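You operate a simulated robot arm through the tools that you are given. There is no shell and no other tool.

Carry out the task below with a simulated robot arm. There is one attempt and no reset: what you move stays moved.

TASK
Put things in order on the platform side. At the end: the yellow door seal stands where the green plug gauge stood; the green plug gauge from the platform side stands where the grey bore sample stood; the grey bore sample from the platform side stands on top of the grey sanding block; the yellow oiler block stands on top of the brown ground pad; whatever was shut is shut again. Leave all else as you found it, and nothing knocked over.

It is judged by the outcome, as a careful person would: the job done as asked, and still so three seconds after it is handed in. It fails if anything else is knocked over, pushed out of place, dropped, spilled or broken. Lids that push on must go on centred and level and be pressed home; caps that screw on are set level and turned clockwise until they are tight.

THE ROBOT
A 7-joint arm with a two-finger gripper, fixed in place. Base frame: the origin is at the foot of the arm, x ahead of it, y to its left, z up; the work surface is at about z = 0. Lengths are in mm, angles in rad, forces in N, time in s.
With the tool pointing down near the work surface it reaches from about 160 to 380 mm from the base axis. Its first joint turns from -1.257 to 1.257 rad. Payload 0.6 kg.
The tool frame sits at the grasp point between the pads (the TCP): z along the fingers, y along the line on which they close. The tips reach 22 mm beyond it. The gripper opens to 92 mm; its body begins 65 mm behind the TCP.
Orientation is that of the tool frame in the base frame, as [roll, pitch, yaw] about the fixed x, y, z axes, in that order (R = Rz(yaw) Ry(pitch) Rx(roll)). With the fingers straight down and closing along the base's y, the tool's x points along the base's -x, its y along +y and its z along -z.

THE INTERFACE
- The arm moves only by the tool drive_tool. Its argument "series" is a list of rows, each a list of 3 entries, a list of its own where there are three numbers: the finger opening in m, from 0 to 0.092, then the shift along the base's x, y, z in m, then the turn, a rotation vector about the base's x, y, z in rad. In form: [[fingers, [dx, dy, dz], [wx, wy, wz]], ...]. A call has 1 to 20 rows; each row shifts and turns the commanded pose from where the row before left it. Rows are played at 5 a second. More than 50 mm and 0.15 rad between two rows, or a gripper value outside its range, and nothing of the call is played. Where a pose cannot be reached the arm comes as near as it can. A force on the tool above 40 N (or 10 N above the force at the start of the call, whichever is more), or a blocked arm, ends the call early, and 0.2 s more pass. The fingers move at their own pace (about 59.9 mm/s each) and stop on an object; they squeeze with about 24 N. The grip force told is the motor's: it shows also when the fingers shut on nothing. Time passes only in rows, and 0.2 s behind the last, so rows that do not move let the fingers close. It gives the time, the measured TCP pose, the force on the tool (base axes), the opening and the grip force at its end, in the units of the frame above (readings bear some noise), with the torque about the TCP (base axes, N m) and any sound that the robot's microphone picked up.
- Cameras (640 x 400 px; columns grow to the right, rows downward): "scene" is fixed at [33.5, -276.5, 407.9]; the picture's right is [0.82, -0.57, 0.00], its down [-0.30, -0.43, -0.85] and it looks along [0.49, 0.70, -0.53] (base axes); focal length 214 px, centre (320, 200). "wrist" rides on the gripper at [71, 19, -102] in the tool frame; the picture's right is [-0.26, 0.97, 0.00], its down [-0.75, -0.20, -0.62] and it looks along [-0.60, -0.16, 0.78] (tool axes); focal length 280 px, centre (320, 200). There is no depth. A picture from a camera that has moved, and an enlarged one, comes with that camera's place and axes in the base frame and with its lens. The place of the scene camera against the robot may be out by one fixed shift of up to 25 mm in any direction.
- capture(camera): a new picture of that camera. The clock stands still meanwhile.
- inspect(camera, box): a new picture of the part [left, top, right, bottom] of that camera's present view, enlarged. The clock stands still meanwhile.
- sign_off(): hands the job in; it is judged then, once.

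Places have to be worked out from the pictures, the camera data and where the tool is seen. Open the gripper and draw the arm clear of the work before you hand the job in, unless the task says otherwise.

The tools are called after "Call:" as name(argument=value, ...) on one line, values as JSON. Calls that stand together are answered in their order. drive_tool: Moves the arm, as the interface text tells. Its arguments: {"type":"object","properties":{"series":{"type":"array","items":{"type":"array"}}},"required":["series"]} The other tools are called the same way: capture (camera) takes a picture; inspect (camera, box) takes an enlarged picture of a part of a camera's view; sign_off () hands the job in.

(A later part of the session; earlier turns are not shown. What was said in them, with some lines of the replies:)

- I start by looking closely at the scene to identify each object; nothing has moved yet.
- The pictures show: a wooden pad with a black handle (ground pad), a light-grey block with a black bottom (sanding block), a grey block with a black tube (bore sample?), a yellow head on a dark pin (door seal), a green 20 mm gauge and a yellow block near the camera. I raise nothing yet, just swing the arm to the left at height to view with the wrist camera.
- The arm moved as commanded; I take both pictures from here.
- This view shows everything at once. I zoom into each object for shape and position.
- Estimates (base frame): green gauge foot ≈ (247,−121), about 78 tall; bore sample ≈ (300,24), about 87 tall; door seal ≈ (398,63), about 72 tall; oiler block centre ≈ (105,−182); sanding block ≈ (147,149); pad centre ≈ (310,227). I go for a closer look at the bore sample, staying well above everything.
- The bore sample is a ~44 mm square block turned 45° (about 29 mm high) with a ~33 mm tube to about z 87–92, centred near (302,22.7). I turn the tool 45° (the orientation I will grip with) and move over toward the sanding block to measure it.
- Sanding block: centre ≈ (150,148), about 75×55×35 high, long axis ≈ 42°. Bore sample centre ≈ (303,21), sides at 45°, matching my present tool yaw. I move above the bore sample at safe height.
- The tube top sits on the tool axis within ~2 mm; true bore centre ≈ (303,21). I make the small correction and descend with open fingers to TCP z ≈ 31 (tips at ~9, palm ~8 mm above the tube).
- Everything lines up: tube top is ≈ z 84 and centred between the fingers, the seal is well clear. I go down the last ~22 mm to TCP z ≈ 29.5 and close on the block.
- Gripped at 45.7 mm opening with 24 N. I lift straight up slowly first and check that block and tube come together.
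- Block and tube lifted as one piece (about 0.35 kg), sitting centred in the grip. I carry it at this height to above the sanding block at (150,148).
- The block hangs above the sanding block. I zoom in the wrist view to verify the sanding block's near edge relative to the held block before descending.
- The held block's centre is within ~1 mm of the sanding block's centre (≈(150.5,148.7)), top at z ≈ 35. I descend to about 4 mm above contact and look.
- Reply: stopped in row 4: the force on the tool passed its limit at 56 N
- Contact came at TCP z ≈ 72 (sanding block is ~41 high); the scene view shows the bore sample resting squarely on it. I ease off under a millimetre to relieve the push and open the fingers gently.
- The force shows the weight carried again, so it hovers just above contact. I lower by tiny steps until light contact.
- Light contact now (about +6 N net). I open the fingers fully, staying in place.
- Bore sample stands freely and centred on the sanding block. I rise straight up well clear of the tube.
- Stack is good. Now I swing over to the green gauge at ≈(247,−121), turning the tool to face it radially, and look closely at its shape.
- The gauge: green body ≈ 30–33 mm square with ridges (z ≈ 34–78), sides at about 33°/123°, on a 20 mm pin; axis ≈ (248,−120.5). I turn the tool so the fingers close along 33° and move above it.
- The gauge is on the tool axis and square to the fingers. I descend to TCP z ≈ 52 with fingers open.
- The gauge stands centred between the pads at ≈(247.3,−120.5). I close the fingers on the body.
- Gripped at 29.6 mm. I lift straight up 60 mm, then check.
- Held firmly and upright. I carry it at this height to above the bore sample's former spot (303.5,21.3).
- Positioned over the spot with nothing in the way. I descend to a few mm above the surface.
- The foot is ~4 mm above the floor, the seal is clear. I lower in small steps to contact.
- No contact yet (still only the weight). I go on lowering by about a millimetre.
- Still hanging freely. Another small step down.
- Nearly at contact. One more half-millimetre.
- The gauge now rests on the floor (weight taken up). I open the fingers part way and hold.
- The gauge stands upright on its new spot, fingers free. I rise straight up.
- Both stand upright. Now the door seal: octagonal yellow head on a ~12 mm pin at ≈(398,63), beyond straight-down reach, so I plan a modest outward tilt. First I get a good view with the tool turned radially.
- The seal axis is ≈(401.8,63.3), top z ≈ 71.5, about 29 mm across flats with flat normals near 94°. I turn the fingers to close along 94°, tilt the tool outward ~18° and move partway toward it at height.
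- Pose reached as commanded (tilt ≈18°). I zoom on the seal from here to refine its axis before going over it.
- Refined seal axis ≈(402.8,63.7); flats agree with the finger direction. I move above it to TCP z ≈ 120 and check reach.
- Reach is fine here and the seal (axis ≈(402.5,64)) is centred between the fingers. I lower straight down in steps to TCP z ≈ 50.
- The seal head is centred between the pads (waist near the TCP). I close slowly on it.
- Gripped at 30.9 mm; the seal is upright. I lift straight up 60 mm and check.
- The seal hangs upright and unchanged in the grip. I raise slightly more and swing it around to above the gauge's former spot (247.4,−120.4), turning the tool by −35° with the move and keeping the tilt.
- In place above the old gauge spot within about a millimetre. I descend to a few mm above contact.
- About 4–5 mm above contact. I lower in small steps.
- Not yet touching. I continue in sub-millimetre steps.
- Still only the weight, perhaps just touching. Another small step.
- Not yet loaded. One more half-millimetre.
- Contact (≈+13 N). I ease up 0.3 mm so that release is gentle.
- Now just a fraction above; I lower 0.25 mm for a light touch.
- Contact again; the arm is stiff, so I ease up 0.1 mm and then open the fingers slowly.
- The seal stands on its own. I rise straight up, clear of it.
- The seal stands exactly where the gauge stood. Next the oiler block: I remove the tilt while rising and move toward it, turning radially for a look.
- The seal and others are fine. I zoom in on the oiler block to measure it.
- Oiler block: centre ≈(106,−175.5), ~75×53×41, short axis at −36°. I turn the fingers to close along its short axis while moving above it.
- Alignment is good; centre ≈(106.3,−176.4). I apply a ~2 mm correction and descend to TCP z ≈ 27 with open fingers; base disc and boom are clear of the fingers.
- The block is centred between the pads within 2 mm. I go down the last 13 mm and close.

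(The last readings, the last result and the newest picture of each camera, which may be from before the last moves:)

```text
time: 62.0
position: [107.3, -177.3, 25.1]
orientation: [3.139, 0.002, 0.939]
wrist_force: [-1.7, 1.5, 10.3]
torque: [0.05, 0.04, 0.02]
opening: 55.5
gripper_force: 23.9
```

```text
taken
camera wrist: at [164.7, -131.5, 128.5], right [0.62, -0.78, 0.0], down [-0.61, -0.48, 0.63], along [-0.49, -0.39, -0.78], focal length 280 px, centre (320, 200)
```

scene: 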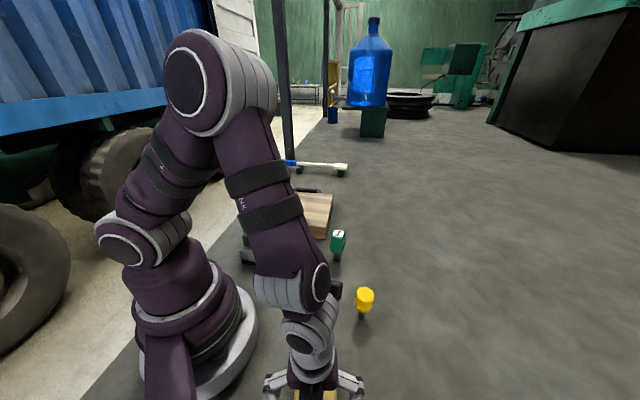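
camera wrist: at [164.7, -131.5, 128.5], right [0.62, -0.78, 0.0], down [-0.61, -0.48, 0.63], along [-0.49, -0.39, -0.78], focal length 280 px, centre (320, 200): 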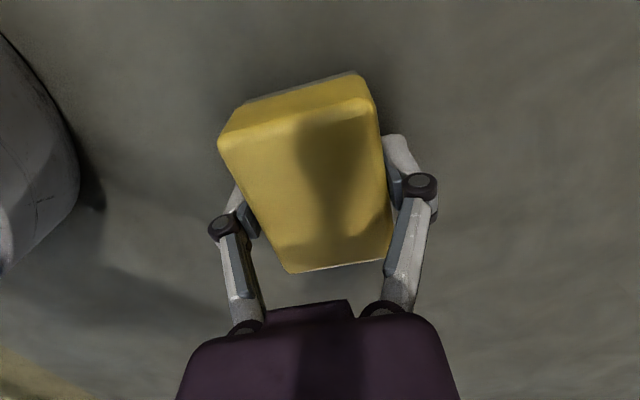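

Gripped at 55.5 mm. I lift straight up and check the hold.

Call:
drive_tool(series=[[0.044, [0, 0, 0.005], [0, 0, 0]], [0.044, [0, 0, 0.015], [0, 0, 0]], [0.044, [0, 0, 0.03], [0, 0, 0]], [0.044, [0, 0, 0.04], [0, 0, 0]], [0.044, [0, 0, 0.04], [0, 0, 0]], [0.044, [0, 0, 0], [0, 0, 0]], [0.044, [0, 0, 0], [0, 0, 0]]])

Call:
capture(camera="wrist")

Call:
capture(camera="scene")

```text
time: 63.6
position: [106.7, -178.6, 156.1]
orientation: [3.141, 0.003, 0.936]
wrist_force: [0.3, 0.1, -0.4]
torque: [0.01, 0.0, 0.0]
opening: 55.4
gripper_force: 24.2
```

```text
taken
camera wrist: at [165.6, -132.0, 257.7], right [0.62, -0.78, 0.0], down [-0.61, -0.48, 0.63], along [-0.49, -0.39, -0.78], focal length 280 px, centre (320, 200)
```

wrist: 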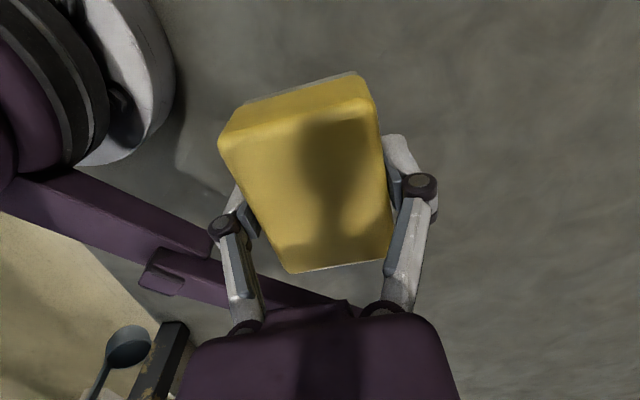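

```text
taken
```

scene: 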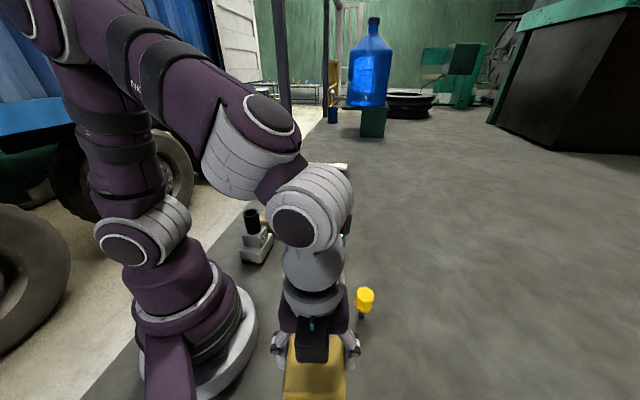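

The oiler block is held firmly (very light). I now carry it high (bottom ≥ 160) around to the ground pad, whose top I put at z ≈ 45, centre ≈(309,223), sides at 46°/136°, turning the block to align with the pad.

Call:
drive_tool(series=[[0.044, [0.0236, 0.0042, 0.01], [0, 0, 0.0904]], [0.044, [0.0238, 0.0072, 0.01], [0, 0, 0.0904]], [0.044, [0.0236, 0.0104, 0.01], [0, 0, 0.0904]], [0.044, [0.023, 0.0136, 0.01], [0, 0, 0.0904]], [0.044, [0.022, 0.0167, 0], [0, 0, 0.0904]], [0.044, [0.0206, 0.0198, 0], [0, 0, 0.0904]], [0.044, [0.0188, 0.0228, 0], [0, 0, 0.0904]], [0.044, [0.0167, 0.0255, 0], [0, 0, 0.0904]], [0.044, [0.0141, 0.0281, 0], [0, 0, 0.0904]], [0.044, [0.0111, 0.0304, 0], [0, 0, 0.0904]], [0.044, [0.0079, 0.0324, 0], [0, 0, 0.0904]], [0.044, [0.0043, 0.0341, 0], [0, 0, 0.0904]], [0.044, [0.0006, 0.0352, 0], [0, 0, 0.0904]], [0.044, [-0.0035, 0.0361, 0], [0, 0, 0.0904]], [0.044, [-0.0077, 0.0364, 0], [0, 0, 0.0904]], [0.044, [-0.0119, 0.0363, 0], [0, 0, 0.0904]], [0.044, [0, 0, 0], [0, 0, 0]], [0.044, [0, 0, 0], [0, 0, 0]]])

Call:
capture(camera="wrist")

Call:
capture(camera="scene")

```text
time: 67.4
position: [294.9, 209.8, 195.3]
orientation: [3.141, 0.002, 2.385]
wrist_force: [-0.5, 0.4, -0.9]
torque: [-0.03, 0.01, -0.01]
opening: 55.5
gripper_force: 24.0
out of reach, approached as far as the arm can: row 16
```

```text
taken
camera wrist: at [256.7, 272.3, 297.7], right [0.85, 0.52, 0.0], down [0.4, -0.67, 0.63], along [0.33, -0.53, -0.78], focal length 280 px, centre (320, 200)
```

wrist: 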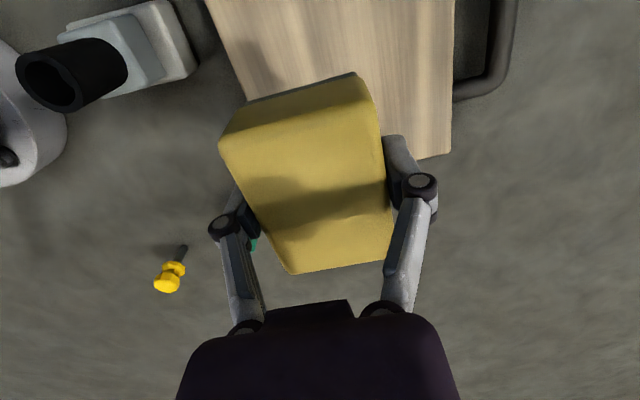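

```text
taken
```

scene: 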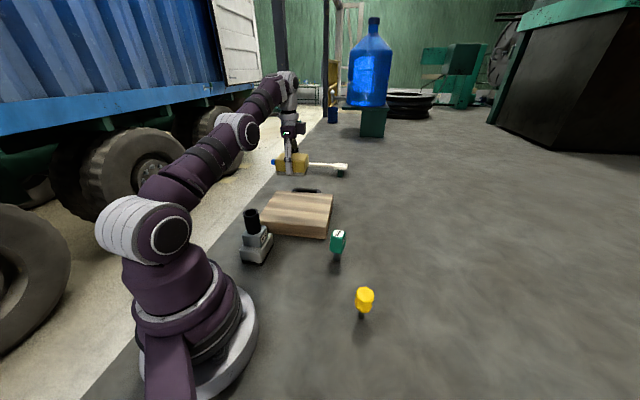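

Row 16 was right at the reach limit at this height; lowering brings more reach. I pull in ~5 mm and descend to about 10 mm above the expected contact.

Call:
drive_tool(series=[[0.044, [-0.004, -0.003, -0.02], [0, 0, 0]], [0.044, [0, 0, -0.025], [0, 0, 0]], [0.044, [0, 0, -0.025], [0, 0, 0]], [0.044, [0, 0, -0.025], [0, 0, 0]], [0.044, [0, 0, -0.015], [0, 0, 0]], [0.044, [0, 0, 0], [0, 0, 0]], [0.044, [0, 0, 0], [0, 0, 0]]])

Call:
capture(camera="wrist")

Call:
inspect(camera="scene", box=[220, 130, 360, 270])

```text
time: 69.0
position: [288.1, 205.9, 84.8]
orientation: [3.139, 0.001, 2.381]
wrist_force: [0.8, 0.1, -0.6]
torque: [0.03, 0.0, 0.01]
opening: 55.4
gripper_force: 24.1
```

```text
taken
camera wrist: at [250.3, 268.4, 186.7], right [0.85, 0.52, 0.0], down [0.4, -0.67, 0.63], along [0.33, -0.53, -0.78], focal length 280 px, centre (320, 200)
```

wrist: 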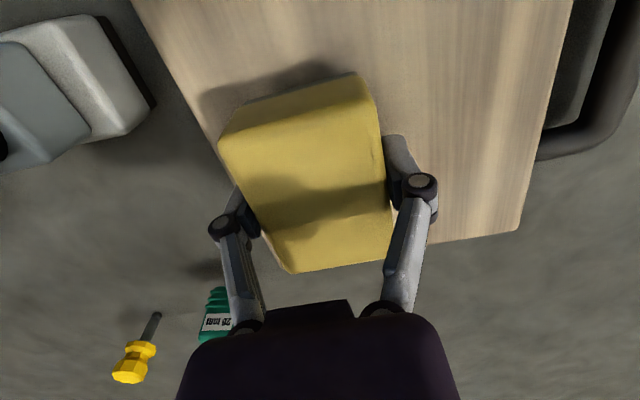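

```text
2.86 times, centred on (290, 200) of scene
camera zoom: at [33.5, -276.5, 407.9], right [0.82, -0.57, 0.0], down [-0.3, -0.43, -0.85], along [0.49, 0.7, -0.53], focal length 613 px, centre (406, 200)
```

zoom: 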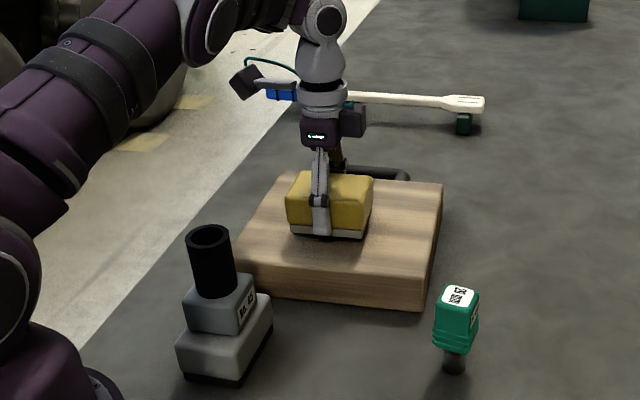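

The block hangs level above the pad, well inside its edges (centre ≈(289.5,207)). I lower to just above the expected contact.

Call:
drive_tool(series=[[0.044, [0, 0, -0.005], [0, 0, 0]], [0.044, [0, 0, -0.003], [0, 0, 0]], [0.044, [0, 0, -0.001], [0, 0, 0]], [0.044, [0, 0, 0], [0, 0, 0]]])

Call:
inspect(camera="scene", box=[260, 180, 340, 240])

```text
time: 70.0
position: [287.6, 205.9, 76.2]
orientation: [3.14, 0.002, 2.384]
wrist_force: [0.0, 0.2, -0.5]
torque: [0.0, 0.02, 0.01]
opening: 55.5
gripper_force: 23.9
```

```text
6.67 times, centred on (300, 210) of scene
camera zoom: at [33.5, -276.5, 407.9], right [0.82, -0.57, 0.0], down [-0.3, -0.43, -0.85], along [0.49, 0.7, -0.53], focal length 1430 px, centre (453, 133)
```

zoom: 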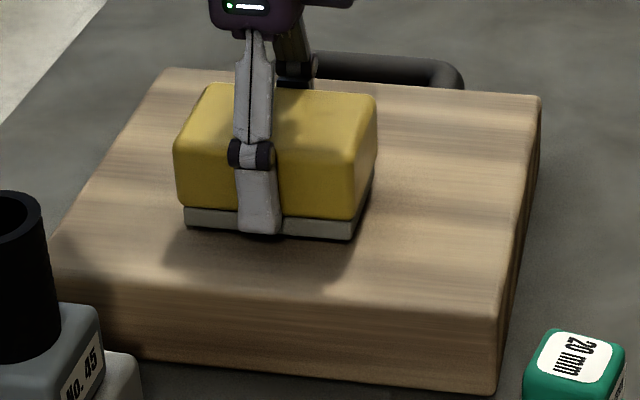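

Still a few mm above. I keep lowering in 1 mm steps.

Call:
drive_tool(series=[[0.044, [0, 0, -0.001], [0, 0, 0]], [0.044, [0, 0, -0.001], [0, 0, 0]], [0.044, [0, 0, 0], [0, 0, 0]]])

```text
time: 70.8
position: [287.0, 206.1, 74.7]
orientation: [3.139, 0.003, 2.383]
wrist_force: [0.7, -0.5, -1.5]
torque: [-0.01, -0.02, -0.03]
opening: 55.1
gripper_force: 23.9
```

No contact yet. Another 2 mm in small steps.

Call:
drive_tool(series=[[0.044, [0, 0, -0.001], [0, 0, 0]], [0.044, [0, 0, -0.0007], [0, 0, 0]], [0.044, [0, 0, 0], [0, 0, 0]]])

```text
time: 71.6
position: [287.3, 206.5, 71.2]
orientation: [3.141, 0.002, 2.382]
wrist_force: [0.1, -0.7, -0.3]
torque: [-0.01, 0.0, 0.01]
opening: 55.7
gripper_force: 23.8
```

Call:
drive_tool(series=[[0.044, [0, 0, -0.0008], [0, 0, 0]], [0.044, [0, 0, -0.0007], [0, 0, 0]], [0.044, [0, 0, 0], [0, 0, 0]]])

Call:
inspect(camera="scene", box=[260, 180, 340, 240])

```text
time: 72.4
position: [287.6, 207.6, 71.6]
orientation: [3.137, 0.003, 2.383]
wrist_force: [-1.6, -2.4, 12.1]
torque: [-0.32, -0.24, -0.06]
opening: 55.6
gripper_force: 23.9
```

```text
6.67 times, centred on (300, 210) of scene
camera zoom: at [33.5, -276.5, 407.9], right [0.82, -0.57, 0.0], down [-0.3, -0.43, -0.85], along [0.49, 0.7, -0.53], focal length 1430 px, centre (453, 133)
```

zoom: 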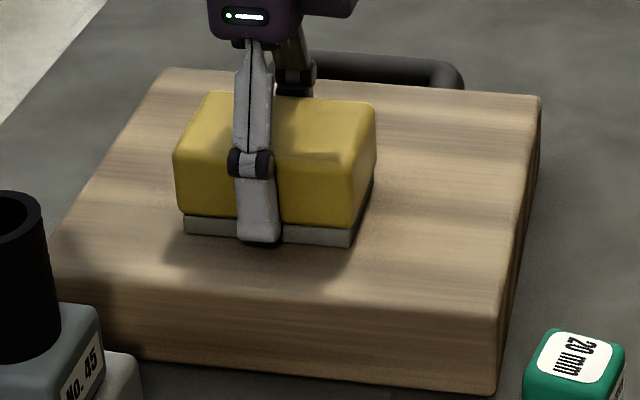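

The block touches the pad (one end slightly first). I open the fingers gently so it settles flat.

Call:
drive_tool(series=[[0.056, [0, 0, 0], [0, 0, 0]], [0.058, [0, 0, 0], [0, 0, 0]], [0.062, [0, 0, 0], [0, 0, 0]], [0.07, [0, 0, 0], [0, 0, 0]], [0.082, [0, 0, 0], [0, 0, 0]], [0.09, [0, 0, 0], [0, 0, 0]], [0.09, [0, 0, 0], [0, 0, 0]]])

Call:
capture(camera="wrist")

Call:
inspect(camera="scene", box=[240, 180, 340, 250])

```text
time: 74.0
position: [286.6, 206.3, 71.0]
orientation: [3.139, 0.001, 2.382]
wrist_force: [0.0, 0.3, -0.1]
torque: [-0.03, 0.01, -0.04]
opening: 90.1
gripper_force: 0.0
```

```text
taken
camera wrist: at [249.4, 269.3, 173.2], right [0.85, 0.52, 0.0], down [0.4, -0.67, 0.63], along [0.33, -0.53, -0.78], focal length 280 px, centre (320, 200)
```

wrist: 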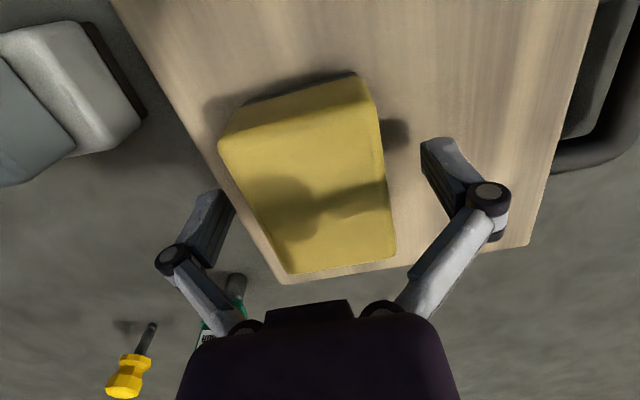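

```text
5.71 times, centred on (290, 215) of scene
camera zoom: at [33.5, -276.5, 407.9], right [0.82, -0.57, 0.0], down [-0.3, -0.43, -0.85], along [0.49, 0.7, -0.53], focal length 1226 px, centre (491, 114)
```

zoom: 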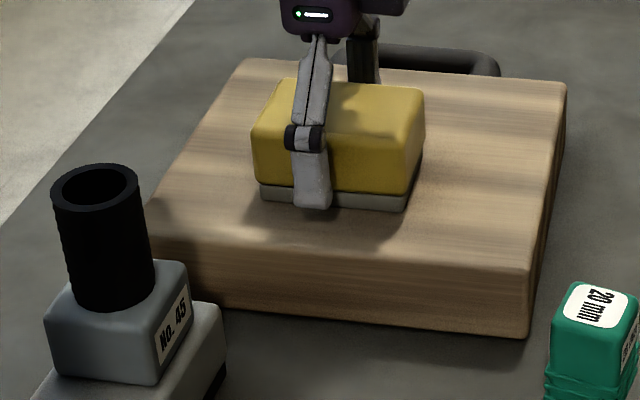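

The oiler block rests flat on the pad. I rise straight up with open fingers.

Call:
drive_tool(series=[[0.09, [0, 0, 0.01], [0, 0, 0]], [0.09, [0, 0, 0.025], [0, 0, 0]], [0.09, [0, 0, 0.035], [0, 0, 0]], [0.09, [0, 0, 0.035], [0, 0, 0]], [0.09, [-0.01, -0.01, 0.02], [0, 0, 0]], [0.09, [-0.015, -0.02, 0.02], [0, 0, 0]], [0.09, [-0.015, -0.03, 0.02], [0, 0, 0]], [0.09, [-0.015, -0.035, 0.02], [0, 0, 0]], [0.09, [-0.01, -0.04, 0.02], [0, 0, 0]], [0.09, [-0.005, -0.04, 0.015], [0, 0, 0]], [0.09, [0, -0.04, 0.01], [0, 0, 0]], [0.09, [0, -0.04, 0.01], [0, 0, 0]], [0.09, [0, 0, 0], [0, 0, 0]]])

Call:
capture(camera="scene")

Call:
capture(camera="wrist")

```text
time: 76.8
position: [218.1, -50.6, 310.6]
orientation: [3.138, 0.002, 2.384]
wrist_force: [-0.4, 0.0, -0.5]
torque: [0.0, 0.01, 0.0]
opening: 89.9
gripper_force: 0.0
```

```text
taken
```

scene: 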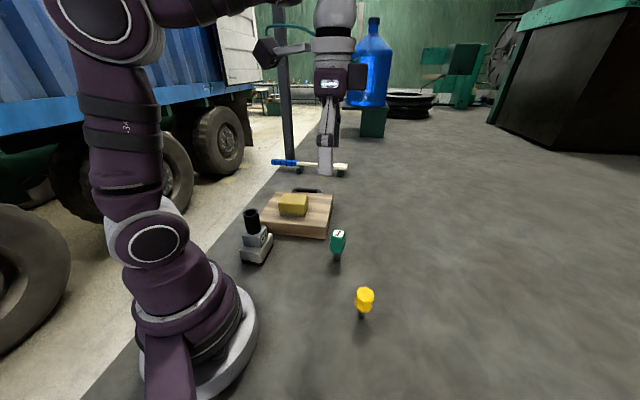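

```text
taken
camera wrist: at [180.9, 12.7, 412.6], right [0.85, 0.52, 0.0], down [0.41, -0.67, 0.63], along [0.33, -0.53, -0.78], focal length 280 px, centre (320, 200)
```

wrist: 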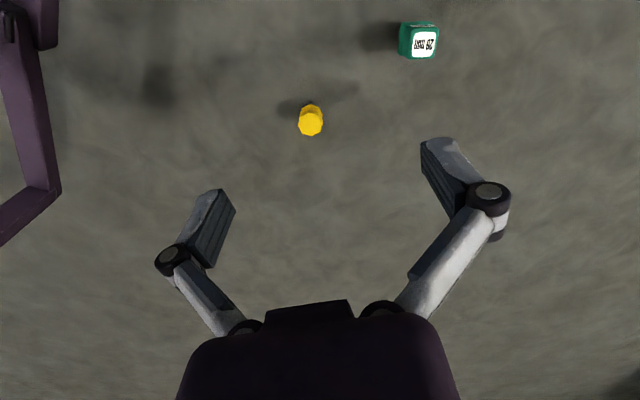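

All four moves appear done. I zoom in for a final check of every object against the first pictures.

Call:
inspect(camera="scene", box=[220, 140, 420, 265])

Call:
inspect(camera="scene", box=[220, 260, 440, 400])

Call:
inspect(camera="wrist", box=[270, 0, 470, 150])

```text
3.20 times, centred on (320, 202) of scene
camera zoom: at [33.5, -276.5, 407.9], right [0.82, -0.57, 0.0], down [-0.3, -0.43, -0.85], along [0.49, 0.7, -0.53], focal length 686 px, centre (320, 192)
```

zoom: 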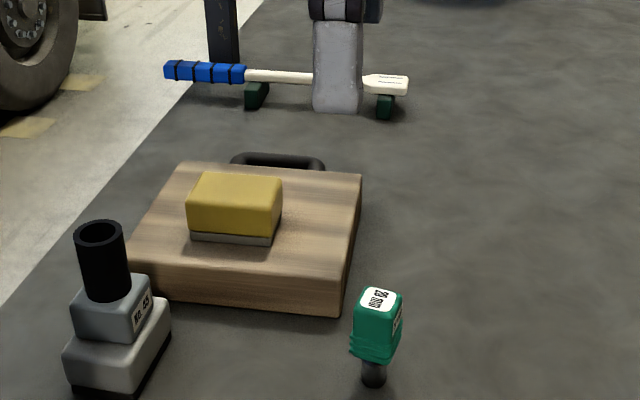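

```text
2.86 times, centred on (330, 330) of scene
camera zoom: at [33.5, -276.5, 407.9], right [0.82, -0.57, 0.0], down [-0.3, -0.43, -0.85], along [0.49, 0.7, -0.53], focal length 613 px, centre (291, -171)
```

zoom: 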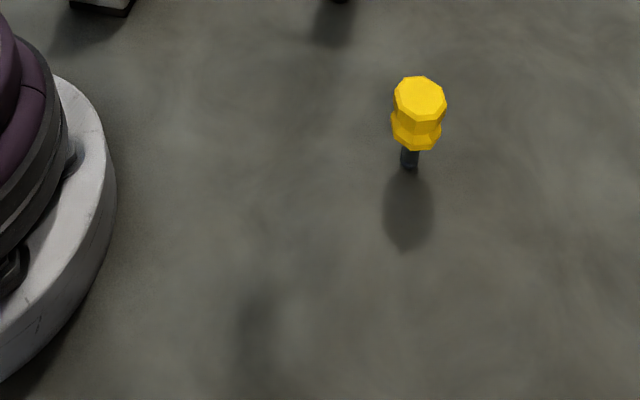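

```text
2.67 times, centred on (370, 75) of wrist
camera zoom: at [180.9, 12.7, 412.6], right [0.85, 0.52, 0.0], down [0.41, -0.67, 0.63], along [0.33, -0.53, -0.78], focal length 748 px, centre (187, 533)
```

zoom: 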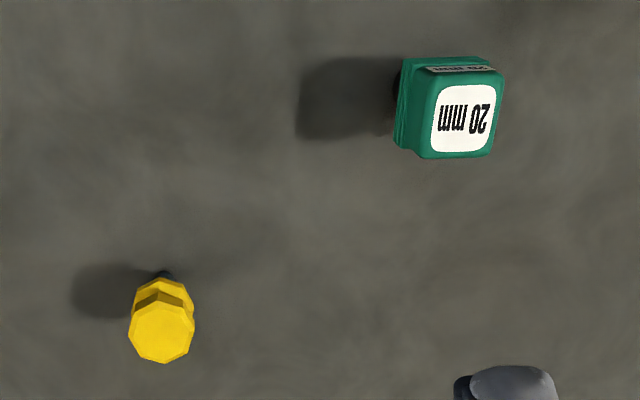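

Final check: the bore sample stands on the sanding block, the gauge stands on the bore sample's old spot, the seal stands on the gauge's old spot, and the oiler block lies flat on the ground pad. Nothing was shut to begin with, the wrench and pad are unmoved, and the gripper is open and clear, so I hand the job in.

Call:
sign_off()

```text
The job is handed in.
```

The job is done and handed in; the last pictures before hand-in show everything upright.

- **Yellow door seal:** it stands where the green plug gauge stood, within about 2 mm.
- **Green plug gauge:** it stands where the grey bore sample stood.
- **Grey bore sample:** it stands centred on top of the grey sanding block. On the way down it met the sanding block early and the force peaked at 56 N. I eased off and set it down lightly, and the sanding block did not shift.
- **Yellow oiler block:** it rests flat on the brown ground pad, fully supported. It sits about 25 mm nearer the robot than the pad's centre, because that was close to the arm's reach.

I saw nothing on the platform side that was shut, so there was nothing to close again. The wrench, the pad and the sanding block are where they were. The gripper is open and the arm is drawn clear.
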